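You operate a simulated robot arm through the tools that you are given. There is no shell and no other tool. Be economical: measure what you need, move in short steps, check, and stop when the job is done.

Carry out the task below with a simulated robot arm. There is one attempt and no reset: what you move stays moved.

TASK
Fetch the lunch box from the table top and set it on the green plate on the table top. Then fetch the green block and set it on top of the clear glass jar on the table top.
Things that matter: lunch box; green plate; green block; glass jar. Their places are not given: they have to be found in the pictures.

It is judged by the outcome, as a careful person would: the job done as asked, and still so three seconds after it is handed in. It fails if anything else is knocked over, pushed out of place, dropped, spilled or broken.

THE ROBOT
A 6-joint arm with a two-finger parallel gripper, fixed in place. Base frame: the origin is at the foot of the arm, x ahead of it, y to its left, z up; the work surface is at about z = 0. Lengths are in mm, angles in rad, forces in N, time in s.
With the tool pointing down near the work surface it reaches from about 140 to 580 mm from the base axis. Its first joint turns from -1.152 to 1.152 rad. Payload 2.1 kg.
Tool frame: the origin (TCP) lies between the finger pads and is the grasp point; the fingertips stand 30 mm ahead of it; z points along the fingers, y is the line along which they close. The gripper opens to 94 mm. The fingers are 28 mm wide and 10 mm thick; the gripper's body (50 by 96 mm) begins 55 mm behind the TCP.
Orientation is told as [roll, pitch, yaw] about the base's x, y, z axes, in that order, counted from this pose: with the fingers straight down and closing along the base's y, the tool's x points along the base's -x, its y along +y and its z along -z.

THE INTERFACE
- The arm moves only by the tool jog_arm. Its argument "steps" is a list of rows, each a list of 7 numbers: the shift along the tool's x, y, z in mm, then the turn, a rotation vector about the tool's x, y, z in rad, then the finger opening in mm, from 0 to 94. In form: [[tx, ty, tz, rx, ry, rz, gripper], ...]. A call has 1 to 10 rows; each row is the pose to reach, as a shift and turn from the pose commanded when the call began, along the tool's axes at that moment. A row lasts 0.2 s, in which the tool goes at most 50 mm and 0.15 rad; a call with a longer step from one row to the next is refused whole, and so is a gripper value outside its range. A pose out of reach is approached as far as the arm can. The call stops where the force on the tool passes 40 N (or 10 N more than at its start, if that is more) or the arm is blocked; 0.2 s more then pass. The fingers move at their own pace (about 72 mm/s each) and stop on an object; they squeeze with about 25 N. The grip force told is the motor's: it shows also when the fingers shut on nothing. Time passes only in rows, and 0.2 s behind the last, so rows that repeat a pose let the fingers close. It gives the time, the measured TCP pose, the force on the tool (base axes), the opening and the grip force at its end, in the units of the frame above (readings bear some noise).
- Cameras (640 x 400 px; columns grow to the right, rows downward): "scene" is fixed at [56.6, -371.3, 485.3]; the picture's right is [0.77, -0.64, 0.00], its down [-0.36, -0.44, -0.82] and it looks along [0.53, 0.63, -0.57] (base axes); focal length 214 px, centre (320, 200). "wrist" rides on the gripper at [-37, 0, -58] in the tool frame; the picture's right is [0.00, -1.00, 0.00], its down [0.97, 0.00, -0.24] and it looks along [0.24, 0.00, 0.97] (tool axes); focal length 218 px, centre (320, 200).
- camera(camera): a new picture of that camera. No time passes.
- point_at(camera, pixels): there is no depth. For up to 12 entries [column, row, z] of the newest picture of that camera ("zoom" is the newest enlarged one), the place [x, y] in the base frame at which the ray of that pixel passes the height z, good to about 2 mm. No time passes.
- enlarge(camera, box): a new picture of the part [left, top, right, bottom] of that camera's present view, enlarged. No time passes.
- close_job(): hands the job in; it is judged then, once.

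Work in short steps. Measure before you move; look again where a grasp or a placing could have gone wrong, and mend it. You have 80 turns and 34 pictures in all, the two below and enlarged ones among them. Open the gripper and draw the arm clear of the work before you hand the job in, unless the task says otherwise; then end with one line.

The tools are called after "Request:" as name(argument=value, ...) on one line, values as JSON. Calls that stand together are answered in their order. jog_arm: Moves the arm, as the interface text tells. Its arguments: {"type":"object","properties":{"steps":{"type":"array","items":{"type":"array","items":{"type":"number"}}}},"required":["steps"]} The other tools are called the same way: camera (camera) takes a picture; point_at (camera, pixels) gives the place at which the rays of pixels pass given heights; enlarge (camera, box) takes an enlarged picture of a part of a camera's view; close_job () hands the job in.

At the start:

```text
time: 0.0
eef_pos: [318.6, -38.7, 335.5]
tcp_rot: [0.001, 0.0, 0.0]
ft_force: [-0.7, -0.5, 0.3]
opening: 94.2
gripper_force: 0.1
```

scene: 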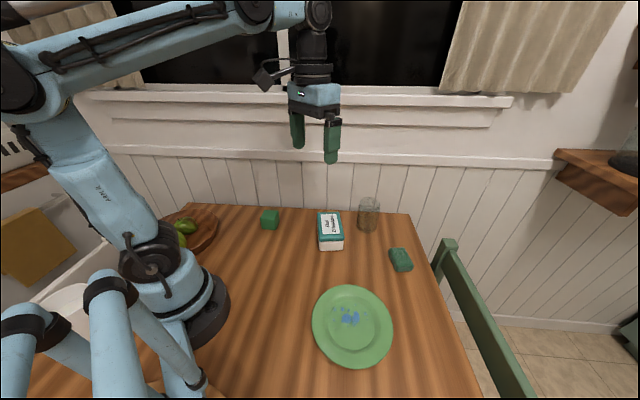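
wrist: 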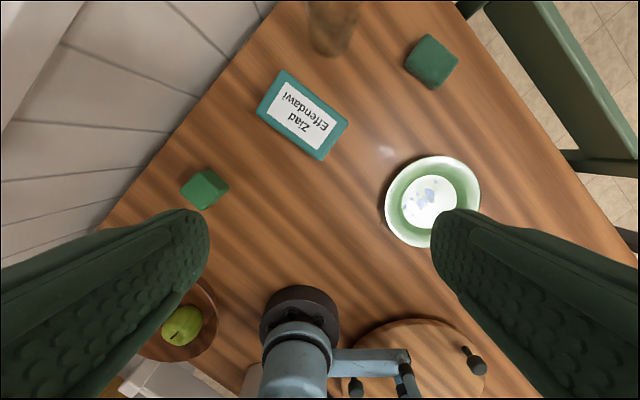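

The scene shows a lunch box near (330,230), plate (352,326), jar (368,214), and two green objects (270,219) and (400,259). I enlarge to tell them apart.

Request:
enlarge(camera="scene", box=[240, 180, 430, 300])

Request:
enlarge(camera="wrist", box=[160, 0, 500, 212])

```text
3.33 times, centred on (335, 240) of scene
```

zoom: 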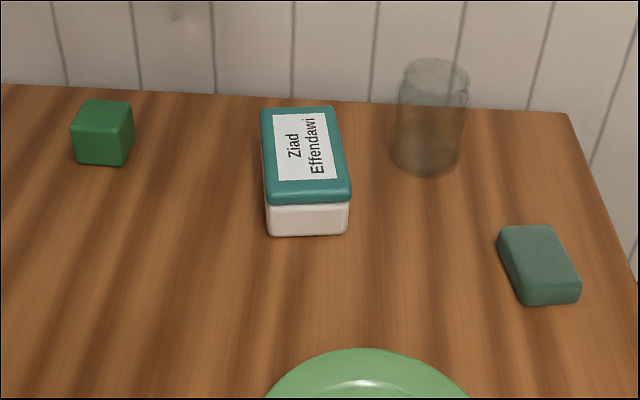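

```text
1.88 times, centred on (330, 106) of wrist
```

zoom: 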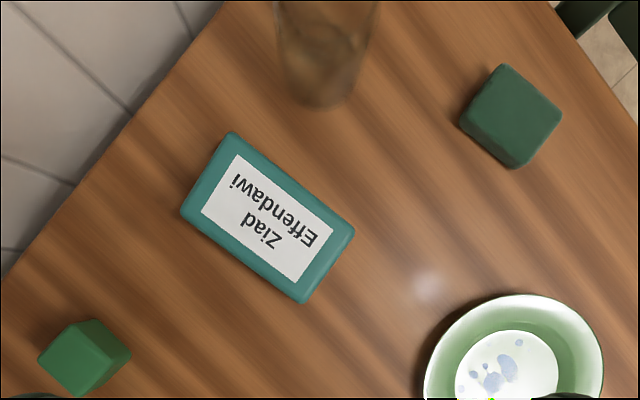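

I measure the box, blocks, jar and plate in both views.

Request:
point_at(camera="zoom", pixels=[[232, 132, 50], [355, 228, 50], [305, 302, 50], [182, 212, 50], [232, 132, 40], [305, 302, 40], [92, 320, 30], [38, 358, 30], [130, 352, 30], [82, 396, 0], [326, 100, 0], [510, 115, 30]])

Request:
point_at(camera="scene", pixels=[[320.6, 250.8, 0], [343.1, 250.2, 0], [320, 241.2, 50], [344.3, 238.5, 50], [317, 212.4, 50], [338.6, 211.8, 50], [263, 229, 0], [276, 229.5, 0], [368, 232, 0], [312, 325, 15], [393, 325, 15], [352, 370, 15]])

Request:
enlarge(camera="scene", box=[280, 270, 424, 380])

```text
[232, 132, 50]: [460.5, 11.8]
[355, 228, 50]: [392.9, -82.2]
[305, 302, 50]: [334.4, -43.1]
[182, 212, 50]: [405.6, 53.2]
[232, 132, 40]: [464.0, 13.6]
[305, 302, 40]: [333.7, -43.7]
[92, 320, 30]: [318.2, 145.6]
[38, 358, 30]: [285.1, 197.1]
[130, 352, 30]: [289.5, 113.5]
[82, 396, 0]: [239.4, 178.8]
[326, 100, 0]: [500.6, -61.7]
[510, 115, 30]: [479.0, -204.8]
```

```text
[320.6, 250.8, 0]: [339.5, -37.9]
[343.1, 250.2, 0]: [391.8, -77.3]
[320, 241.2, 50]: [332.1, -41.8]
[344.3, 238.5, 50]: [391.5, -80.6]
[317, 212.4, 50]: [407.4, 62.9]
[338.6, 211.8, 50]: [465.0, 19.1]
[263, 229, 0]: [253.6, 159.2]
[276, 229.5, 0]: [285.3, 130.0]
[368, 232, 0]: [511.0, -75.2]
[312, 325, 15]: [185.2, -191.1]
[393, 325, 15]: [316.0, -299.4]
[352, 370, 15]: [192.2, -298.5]
```

```text
3.64 times, centred on (352, 325) of scene
```

zoom: 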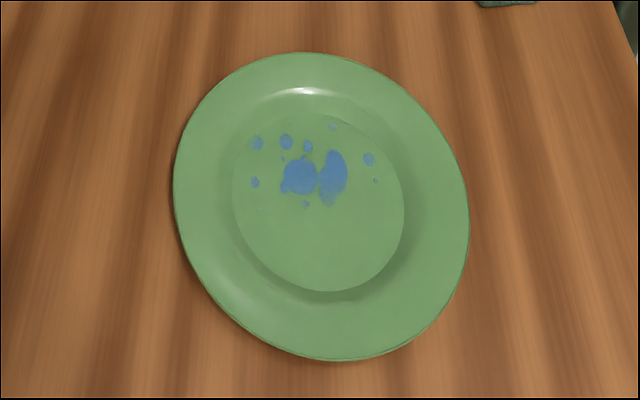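

The box is ~50 high, 70 x 116, centred near (398,-13), short axis at about -35.5°; the plate is centred at about (250,-245), diameter 170. I go above the box with yaw 0.95.

Request:
jog_arm(steps=[[-11, 4, 26, 0, 0, -0.136, 94], [-23, 8, 53, 0, 0, -0.272, 94], [-34, 11, 79, 0, 0, -0.408, 94], [-45, 15, 106, 0, 0, -0.543, 94], [-57, 19, 132, 0, 0, -0.679, 94], [-68, 23, 159, 0, 0, -0.815, 94], [-79.4, 25.7, 185, 0, 0, -0.951, 94], [-79.4, 25.7, 185, 0, 0, -0.951, 94]])

Request:
camera(camera="wrist")

```text
time: 1.8
eef_pos: [397.7, -13.6, 151.0]
tcp_rot: [-0.001, 0.001, 0.952]
ft_force: [-0.8, 0.9, -0.5]
opening: 94.2
gripper_force: 0.2
```

```text
28 pictures are left
```

wrist: 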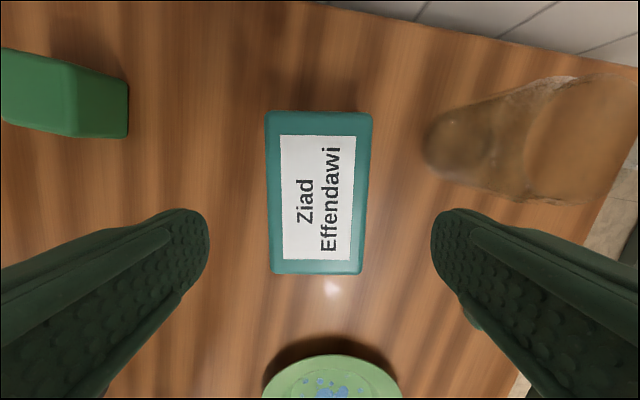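

The box is nicely aligned; I measure its top corners at z=50 and the table-level fix.

Request:
point_at(camera="wrist", pixels=[[266, 112, 50], [371, 113, 50], [362, 274, 50], [270, 273, 50], [318, 193, 50], [455, 145, 0], [128, 137, 0], [332, 392, 5]])

```text
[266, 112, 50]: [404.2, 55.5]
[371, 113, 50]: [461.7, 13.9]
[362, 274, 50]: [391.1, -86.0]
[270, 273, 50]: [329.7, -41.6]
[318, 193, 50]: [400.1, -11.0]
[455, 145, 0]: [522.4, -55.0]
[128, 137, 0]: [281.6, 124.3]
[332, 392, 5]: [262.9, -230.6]
```

Centre (397,-14.5) matches the TCP. I descend straight to z=35 and close.

Request:
jog_arm(steps=[[0, 0, 35, 0, 0, 0, 94], [0, 0, 65, 0, 0, 0, 94], [0, 0, 90, 0, 0, 0, 94], [0, 0, 108, 0, 0, 0, 94], [0, 0, 116, 0, 0, 0, 94], [0, 0, 116, 0, 0, 0, 80], [0, 0, 116, 0, 0, 0, 66], [0, 0, 116, 0, 0, 0, 55], [0, 0, 116, 0, 0, 0, 55]])

```text
time: 3.8
eef_pos: [398.4, -14.6, 33.6]
tcp_rot: [0.002, 0.001, 0.951]
ft_force: [-0.2, 0.3, 0.5]
opening: 78.3
gripper_force: 24.4
```

The fingers stopped at 78 mm with 24 N, so the box is gripped. I lift it gently.

Request:
jog_arm(steps=[[0, 0, -10, 0, 0, 0, 50], [0, 0, -30, 0, 0, 0, 50], [0, 0, -55, 0, 0, 0, 50], [0, 0, -80, 0, 0, 0, 50], [0, 0, -100, 0, 0, 0, 50], [0, 0, -100, 0, 0, 0, 50]])

Request:
camera(camera="scene")

```text
time: 5.2
eef_pos: [399.0, -14.6, 135.0]
tcp_rot: [0.002, 0.001, 0.951]
ft_force: [-0.5, 0.0, -2.3]
opening: 78.2
gripper_force: 24.7
```

```text
27 pictures are left
```

scene: 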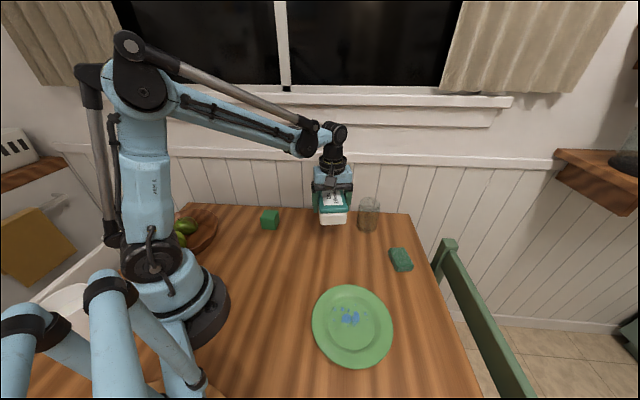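

The box is held. I refine the plate's centre.

Request:
point_at(camera="scene", pixels=[[311.6, 322, 15], [393, 333, 15], [346.5, 284.3, 15], [354.7, 369.2, 15], [328, 320, 4], [375, 330, 4], [349, 303, 4], [353, 350, 4]])

```text
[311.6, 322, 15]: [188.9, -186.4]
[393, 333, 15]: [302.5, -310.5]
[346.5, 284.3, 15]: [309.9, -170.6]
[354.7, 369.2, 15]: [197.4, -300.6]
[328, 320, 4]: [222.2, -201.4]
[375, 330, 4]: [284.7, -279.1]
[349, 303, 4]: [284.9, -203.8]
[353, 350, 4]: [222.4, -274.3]
```

Target centre (252,-241). I carry the box over there at the same height.

Request:
jog_arm(steps=[[20, -1, 0, 0, 0, 0, 50], [50, -2, 0, 0, 0, 0, 50], [85, -4, 0, 0, 0, 0, 50], [120, -5, 0, 0, 0, 0, 50], [155, -7, 0, 0, 0, 0, 50], [190, -8, 0, 0, 0, 0, 50], [225, -10, 0, 0, 0, 0, 50], [255, -11, 0, 0, 0, 0, 50], [269.7, -11.9, 0, 0, 0, 0, 50], [269.7, -11.9, 0, 0, 0, 0, 50]])

Request:
camera(camera="scene")

Request:
camera(camera="wrist")

```text
time: 7.4
eef_pos: [251.7, -241.6, 134.7]
tcp_rot: [-0.001, 0.001, 0.952]
ft_force: [0.9, 0.3, -3.4]
opening: 78.3
gripper_force: 25.3
```

```text
26 pictures are left
```

scene: 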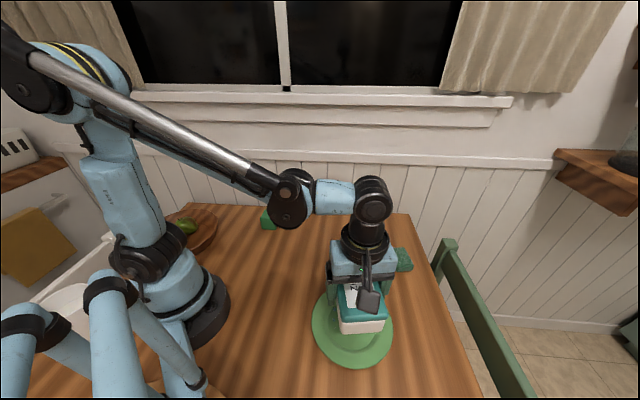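

```text
25 pictures are left
```

wrist: 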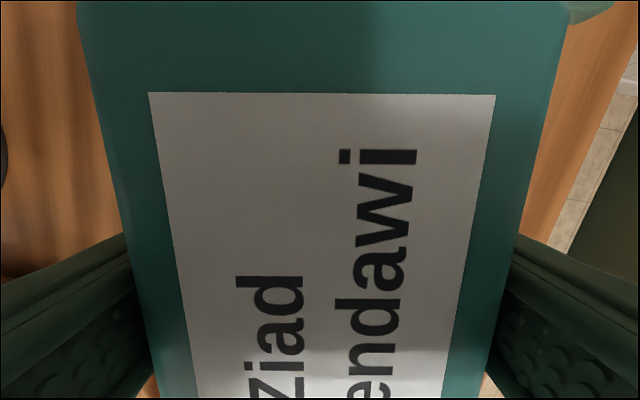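

Descend to z≈57, then creep.

Request:
jog_arm(steps=[[0, 0, 25, 0, 0, 0, 50], [0, 0, 50, 0, 0, 0, 50], [0, 0, 70, 0, 0, 0, 50], [0, 0, 82, 0, 0, 0, 50], [0, 0, 82, 0, 0, 0, 50]])

Request:
enlarge(camera="scene", box=[280, 270, 424, 380])

```text
time: 8.6
eef_pos: [250.8, -240.2, 50.5]
tcp_rot: [-0.001, -0.001, 0.951]
ft_force: [-1.2, 1.2, 17.9]
opening: 78.3
gripper_force: 25.1
```

```text
3.64 times, centred on (352, 325) of scene
```

zoom: 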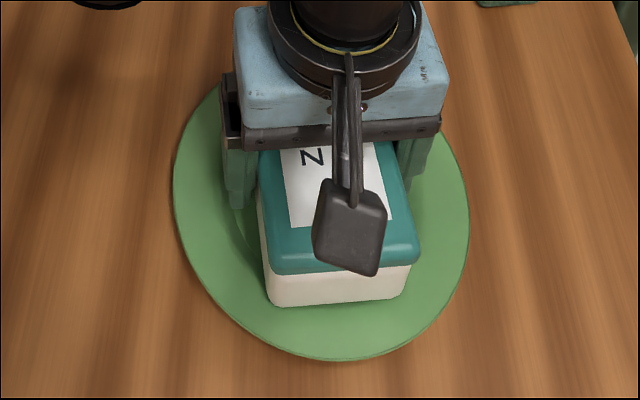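

Contact at 18 N: the box rests on the plate (z=50.5). I open and draw up.

Request:
jog_arm(steps=[[0, 0, -1, 0, 0, 0, 50], [0, 0, -1, 0, 0, 0, 86], [0, 0, -1, 0, 0, 0, 94], [0, 0, -1, 0, 0, 0, 94], [0, 0, -20, 0, 0, 0, 94], [0, 0, -50, 0, 0, 0, 94], [0, 0, -90, 0, 0, 0, 94], [0, 0, -130, 0, 0, 0, 94]])

Request:
enlarge(camera="scene", box=[280, 270, 424, 380])

Request:
camera(camera="wrist")

```text
time: 10.4
eef_pos: [251.3, -240.2, 182.7]
tcp_rot: [0.0, 0.0, 0.95]
ft_force: [0.6, -0.2, 0.3]
opening: 94.1
gripper_force: 0.0
```

```text
3.64 times, centred on (352, 325) of scene
```

zoom: 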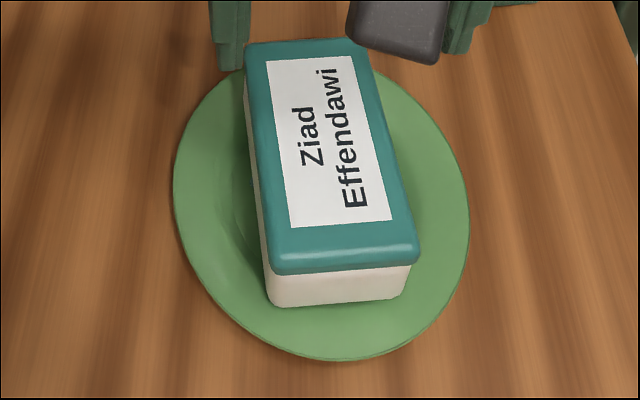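

```text
22 pictures are left
```

wrist: 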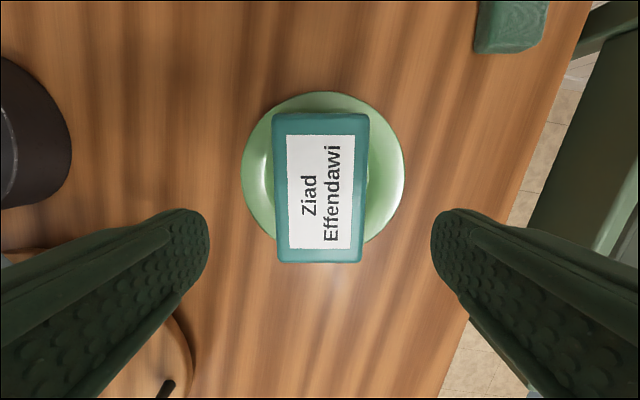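

The box sits on the plate. Next I move above the green block near (284,158).

Request:
jog_arm(steps=[[-20, 12, -10, 0, 0, 0, 94], [-57, 34, -20, 0, 0, 0, 94], [-96, 57, -20, 0, 0, 0, 94], [-135, 80, -20, 0, 0, 0, 94], [-174, 104, -20, 0, 0, 0, 94], [-213, 127, -20, 0, 0, 0, 94], [-252, 150, -20, 0, 0, 0, 94], [-291, 173, -20, 0, 0, 0, 94], [-328, 195, -10, 0, 0, 0, 94], [-343, 204, 0, 0, 0, 0, 94]])

Request:
camera(camera="wrist")

Request:
enlarge(camera="scene", box=[338, 180, 402, 220])

```text
time: 12.6
eef_pos: [283.8, 157.3, 181.5]
tcp_rot: [0.0, 0.0, 0.952]
ft_force: [0.3, -0.5, -0.3]
opening: 94.0
gripper_force: 0.0
```

```text
21 pictures are left
```

wrist: 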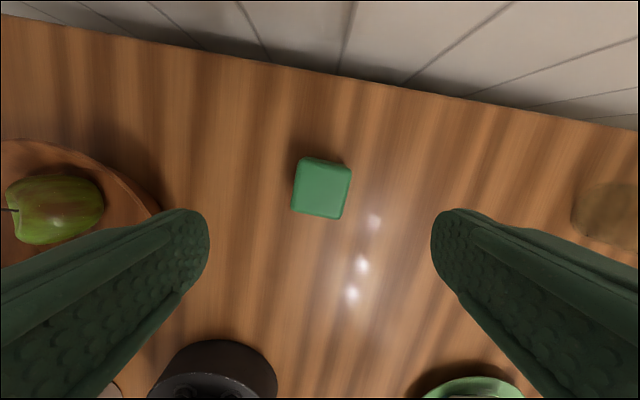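

```text
10.00 times, centred on (370, 200) of scene
```

zoom: 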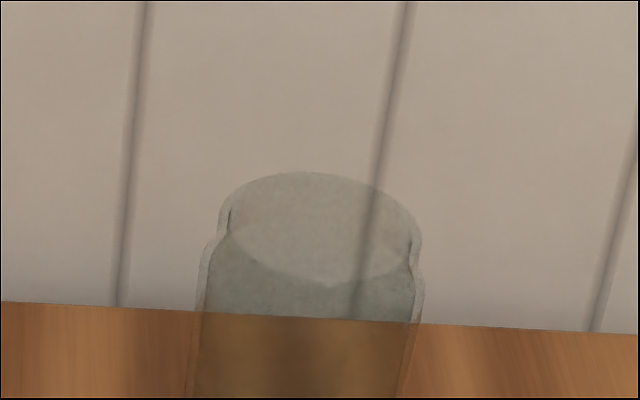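

Request:
point_at(camera="wrist", pixels=[[301, 157, 42], [352, 169, 42], [342, 219, 42], [292, 209, 42], [580, 200, 0], [155, 210, 15]])

Request:
enlarge(camera="wrist", box=[272, 138, 368, 238])

Request:
point_at(camera="scene", pixels=[[261, 221, 42], [277.5, 220, 42], [263, 229, 0], [276, 229.5, 0], [280, 211, 42], [265, 210, 42]])

```text
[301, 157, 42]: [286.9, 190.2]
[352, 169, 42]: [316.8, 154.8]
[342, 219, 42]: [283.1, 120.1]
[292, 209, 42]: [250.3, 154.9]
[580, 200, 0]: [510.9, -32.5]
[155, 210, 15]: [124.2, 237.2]
```

```text
4.00 times, centred on (320, 188) of wrist
```

zoom: 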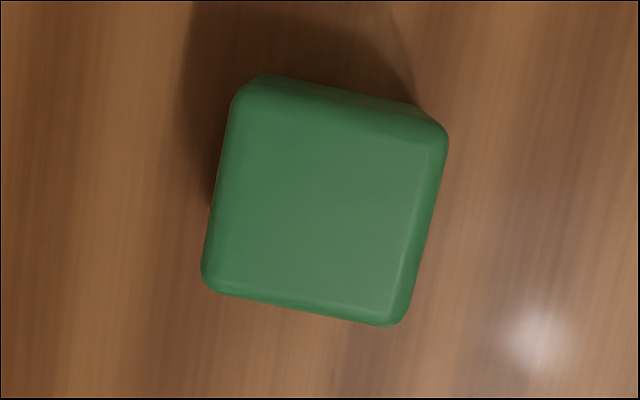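

```text
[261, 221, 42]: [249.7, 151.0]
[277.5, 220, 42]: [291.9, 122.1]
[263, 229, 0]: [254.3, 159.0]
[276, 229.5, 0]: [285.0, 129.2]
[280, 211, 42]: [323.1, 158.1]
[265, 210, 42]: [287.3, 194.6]
```

The block is a ~46 mm cube centred at (284,155), turned to yaw ≈0.757. I align, descend to z≈38 and close.

Request:
jog_arm(steps=[[1.6, -1.7, 20, 0, 0, 0.1, 94], [1.6, -1.7, 50, 0, 0, 0.195, 94], [1.6, -1.7, 85, 0, 0, 0.195, 94], [1.6, -1.7, 115, 0, 0, 0.195, 94], [1.6, -1.7, 135, 0, 0, 0.195, 94], [1.6, -1.7, 143, 0, 0, 0.195, 94], [1.6, -1.7, 143, 0, 0, 0.195, 70], [1.6, -1.7, 143, 0, 0, 0.195, 50], [1.6, -1.7, 143, 0, 0, 0.195, 30], [1.6, -1.7, 143, 0, 0, 0.195, 25]])

```text
time: 14.8
eef_pos: [283.2, 155.4, 39.7]
tcp_rot: [0.0, 0.0, 0.754]
ft_force: [0.4, 0.8, -0.8]
opening: 53.7
gripper_force: 24.9
```

Gripped at 53.7 mm with 25 N. I lift.

Request:
jog_arm(steps=[[0, 0, 0, 0, 0, 0, 25], [0, 0, -10, 0, 0, 0, 25], [0, 0, -35, 0, 0, 0, 25], [0, 0, -70, 0, 0, 0, 25], [0, 0, -105, 0, 0, 0, 25], [0, 0, -140, 0, 0, 0, 25], [0, 0, -170, 0, 0, 0, 25], [0, 0, -190, 0, 0, 0, 25], [0, 0, -190, 0, 0, 0, 25]])

Request:
camera(camera="wrist")

```text
time: 16.8
eef_pos: [284.1, 155.6, 229.7]
tcp_rot: [-0.001, 0.0, 0.755]
ft_force: [0.3, -0.5, -0.6]
opening: 53.9
gripper_force: 24.7
```

```text
18 pictures are left
```

wrist: 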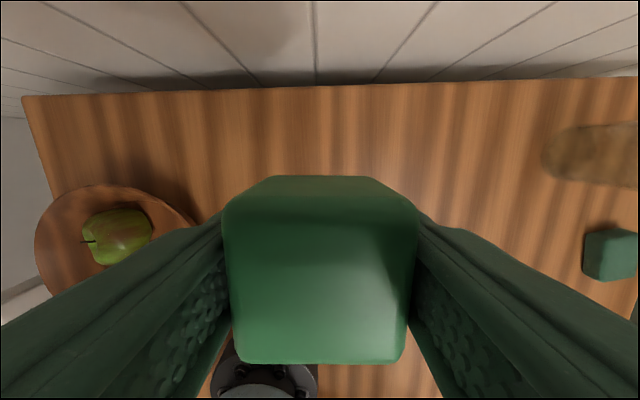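

Block is held square and centred. I go to a stand-off at (430,-57,230), yaw 0, to view the jar.

Request:
jog_arm(steps=[[3, -20, 0, 0, 0, 0.09, 25], [8, -52, 0, 0, 0, 0.19, 25], [13, -86, 0, 0, 0, 0.29, 25], [18, -120, 0, 0, 0, 0.39, 25], [24, -155, 0, 0, 0, 0.49, 25], [29, -190, 0, 0, 0, 0.59, 25], [34, -222, 0, 0, 0, 0.68, 25], [38, -246, 0, 0, 0, 0.755, 25], [39.2, -255, 0, 0, 0, 0.755, 25], [39.2, -255, 0, 0, 0, 0.755, 25]])

Request:
camera(camera="wrist")

```text
time: 19.0
eef_pos: [431.8, -58.2, 229.5]
tcp_rot: [0.001, 0.0, 0.0]
ft_force: [0.2, -0.4, -0.4]
opening: 53.6
gripper_force: 24.3
```

```text
17 pictures are left
```

wrist: 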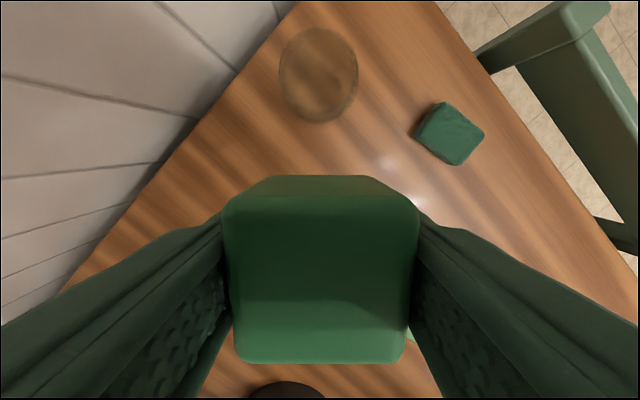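

Request:
enlarge(camera="wrist", box=[256, 10, 384, 138])

```text
3.12 times, centred on (320, 74) of wrist
```

zoom: 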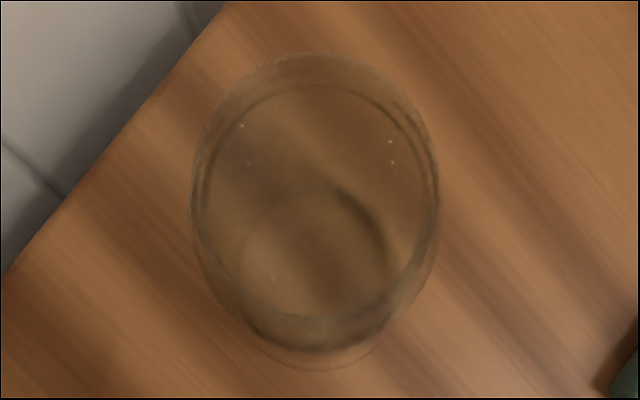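

Request:
point_at(camera="zoom", pixels=[[203, 200, 102], [430, 200, 102], [317, 85, 102], [317, 320, 102], [190, 200, 90], [440, 200, 90], [315, 52, 90], [317, 370, 0]])

Request:
point_at(camera="scene", pixels=[[359.8, 203.2, 102], [380.1, 204, 102], [368.5, 197.2, 102], [370.5, 208.5, 102], [359.8, 203.2, 95], [380.1, 204, 95], [368.5, 197.2, 95], [370.5, 208.5, 95]])

```text
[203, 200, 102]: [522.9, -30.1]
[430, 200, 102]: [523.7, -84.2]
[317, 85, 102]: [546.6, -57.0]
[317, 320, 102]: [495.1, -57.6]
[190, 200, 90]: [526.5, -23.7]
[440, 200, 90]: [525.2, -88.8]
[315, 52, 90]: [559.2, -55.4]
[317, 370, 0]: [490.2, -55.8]
```

```text
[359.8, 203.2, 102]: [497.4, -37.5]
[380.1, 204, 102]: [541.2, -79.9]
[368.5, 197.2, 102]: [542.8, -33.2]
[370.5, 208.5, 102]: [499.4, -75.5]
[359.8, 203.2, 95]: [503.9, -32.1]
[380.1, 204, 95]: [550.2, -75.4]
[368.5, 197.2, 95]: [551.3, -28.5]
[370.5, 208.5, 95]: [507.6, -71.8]
```

Jar rim is centred at (521.5,-57), z≈102 (both cameras agree). I check the wall's distance before moving over.

Request:
point_at(camera="zoom", pixels=[[2, 275, 0], [230, 2, 0]])

```text
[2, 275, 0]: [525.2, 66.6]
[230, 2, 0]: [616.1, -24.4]
```

Wall is 90 mm from the jar centre, enough clearance. I move over the jar at the current height.

Request:
jog_arm(steps=[[-20, 0.3, 0, 0, 0, 0, 25], [-45, 0.6, 0, 0, 0, 0, 25], [-68, 0.9, 0, 0, 0, 0, 25], [-83, 1.2, 0, 0, 0, 0, 25], [-89.7, 1.2, 0, 0, 0, 0, 25], [-89.7, 1.2, 0, 0, 0, 0, 25]])

Request:
enlarge(camera="scene", box=[290, 120, 440, 240])

```text
time: 20.4
eef_pos: [521.4, -56.9, 229.9]
tcp_rot: [0.001, -0.002, 0.001]
ft_force: [-0.4, -0.3, 0.2]
opening: 53.7
gripper_force: 25.4
```

```text
3.33 times, centred on (365, 180) of scene
```

zoom: 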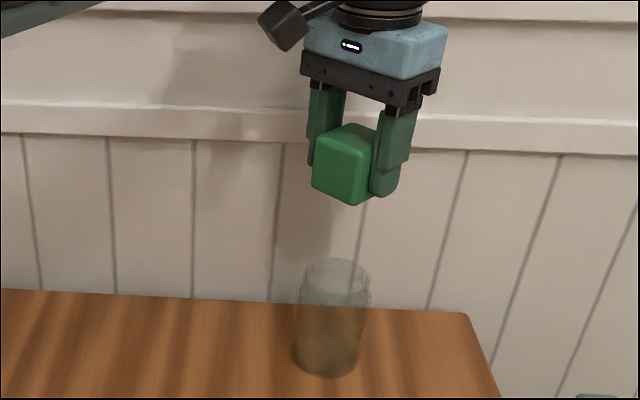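

Over the jar. Descend to z≈150, where about 8 mm gap is expected, then check.

Request:
jog_arm(steps=[[0, 0, 20, 0, 0, 0, 25], [0, 0, 45, 0, 0, 0, 25], [0, 0, 65, 0, 0, 0, 25], [0, 0, 76, 0, 0, 0, 25], [0, 0, 80, 0, 0, 0, 25], [0, 0, 80, 0, 0, 0, 25]])

Request:
enlarge(camera="scene", box=[330, 165, 410, 240])

```text
time: 21.8
eef_pos: [520.3, -55.4, 150.3]
tcp_rot: [0.0, 0.001, 0.003]
ft_force: [0.4, 0.0, -0.5]
opening: 53.4
gripper_force: 25.3
```

```text
5.33 times, centred on (370, 202) of scene
```

zoom: 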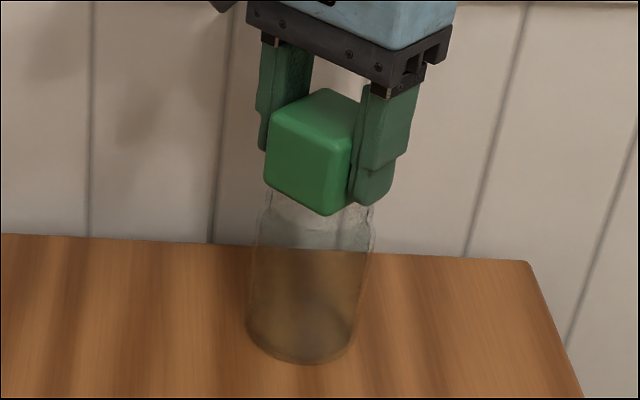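

No contact yet, well aligned. I creep down in 1.5 mm rows.

Request:
jog_arm(steps=[[0, 0, 1.5, 0, 0, 0, 25], [0, 0, 3, 0, 0, 0, 25], [0, 0, 4.5, 0, 0, 0, 25], [0, 0, 6, 0, 0, 0, 25], [0, 0, 6, 0, 0, 0, 25]])

```text
time: 23.0
eef_pos: [520.2, -56.8, 144.0]
tcp_rot: [-0.001, 0.001, 0.002]
ft_force: [0.7, -0.1, -0.9]
opening: 53.5
gripper_force: 24.9
```

Request:
jog_arm(steps=[[0, 0, 1, 0, 0, 0, 25], [0, 0, 2, 0, 0, 0, 25], [0, 0, 2, 0, 0, 0, 25]])

```text
time: 23.8
eef_pos: [521.3, -57.3, 142.2]
tcp_rot: [0.0, 0.001, 0.002]
ft_force: [0.7, -0.3, -0.8]
opening: 53.6
gripper_force: 25.0
```

Still no contact at z=142.2; I continue carefully.

Request:
jog_arm(steps=[[0, 0, 1, 0, 0, 0, 25], [0, 0, 2, 0, 0, 0, 25], [0, 0, 2, 0, 0, 0, 25]])

Request:
enlarge(camera="scene", box=[346, 185, 394, 215])

```text
time: 24.6
eef_pos: [521.7, -55.4, 139.9]
tcp_rot: [0.0, 0.001, 0.003]
ft_force: [0.6, 0.3, 0.1]
opening: 53.5
gripper_force: 25.0
```

```text
13.33 times, centred on (370, 200) of scene
```

zoom: 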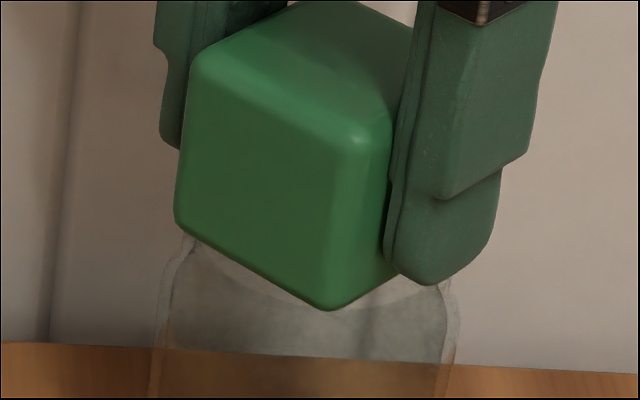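

Request:
jog_arm(steps=[[0, 0, 0.7, 0, 0, 0, 25], [0, 0, 1.4, 0, 0, 0, 25], [0, 0, 2, 0, 0, 0, 25], [0, 0, 2, 0, 0, 0, 25]])

```text
time: 25.6
eef_pos: [521.0, -57.3, 138.6]
tcp_rot: [0.0, 0.001, 0.002]
ft_force: [-0.5, 1.4, 24.9]
opening: 53.9
gripper_force: 24.4
```

Contact at z≈138.6 with 25 N. I ease off slightly, open gently, and look before drawing up.

Request:
jog_arm(steps=[[0, 0, -0.8, 0, 0, 0, 25], [0, 0, -0.8, 0, 0, 0, 25], [0, 0, -0.8, 0, 0, 0, 60], [0, 0, -0.8, 0, 0, 0, 72], [0, 0, -0.8, 0, 0, 0, 80], [0, 0, -0.8, 0, 0, 0, 80]])

Request:
enlarge(camera="scene", box=[330, 165, 410, 240])

```text
time: 27.0
eef_pos: [520.6, -56.5, 139.4]
tcp_rot: [0.001, 0.0, 0.002]
ft_force: [0.5, -0.3, 0.7]
opening: 80.0
gripper_force: 0.0
```

```text
5.33 times, centred on (370, 202) of scene
```

zoom: 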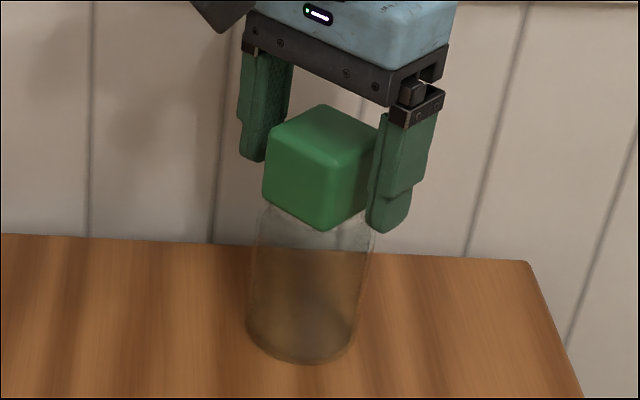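

The block stands on the jar. I draw straight up, then back.

Request:
jog_arm(steps=[[0, 0, -8, 0, 0, 0, 80], [0, 0, -25, 0, 0, 0, 80], [0, 0, -50, 0, 0, 0, 80], [0, 0, -80, 0, 0, 0, 80], [0, 0, -110, 0, 0, 0, 80], [30, 0, -130, 0, 0, 0, 80], [75, 0, -140, 0, 0, 0, 80], [120, 0, -150, 0, 0, 0, 80], [160, 0, -150, 0, 0, 0, 80], [190, 0, -150, 0, 0, 0, 80]])

Request:
camera(camera="scene")

Request:
enlarge(camera="scene", box=[330, 165, 410, 240])

```text
time: 29.2
eef_pos: [330.2, -59.1, 288.0]
tcp_rot: [0.001, -0.001, 0.003]
ft_force: [-0.7, 0.7, 0.5]
opening: 79.9
gripper_force: 0.0
```

```text
11 pictures are left
```

scene: 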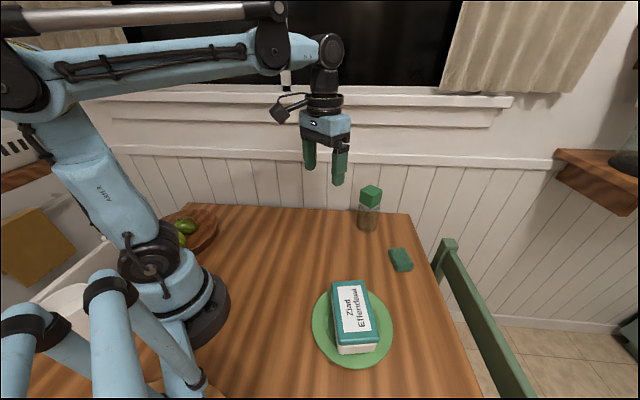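

```text
5.33 times, centred on (370, 202) of scene
```

zoom: 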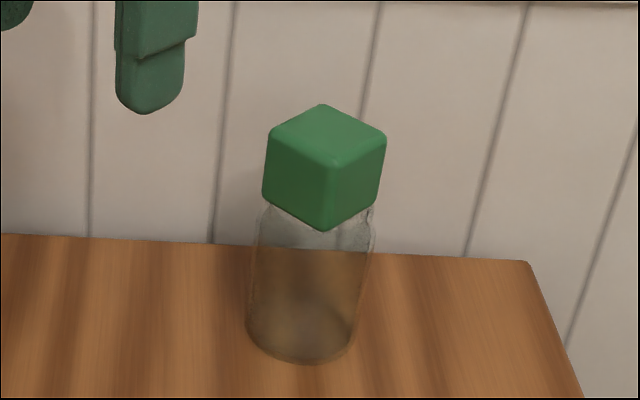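

Both objects are in place, the gripper is open and the arm is clear, so I hand the job in.

Request:
close_job()

```text
The job is handed in.
```

The lunch box is on the green plate and the green block is on top of the glass jar. The last pictures show both steady and nothing else disturbed.
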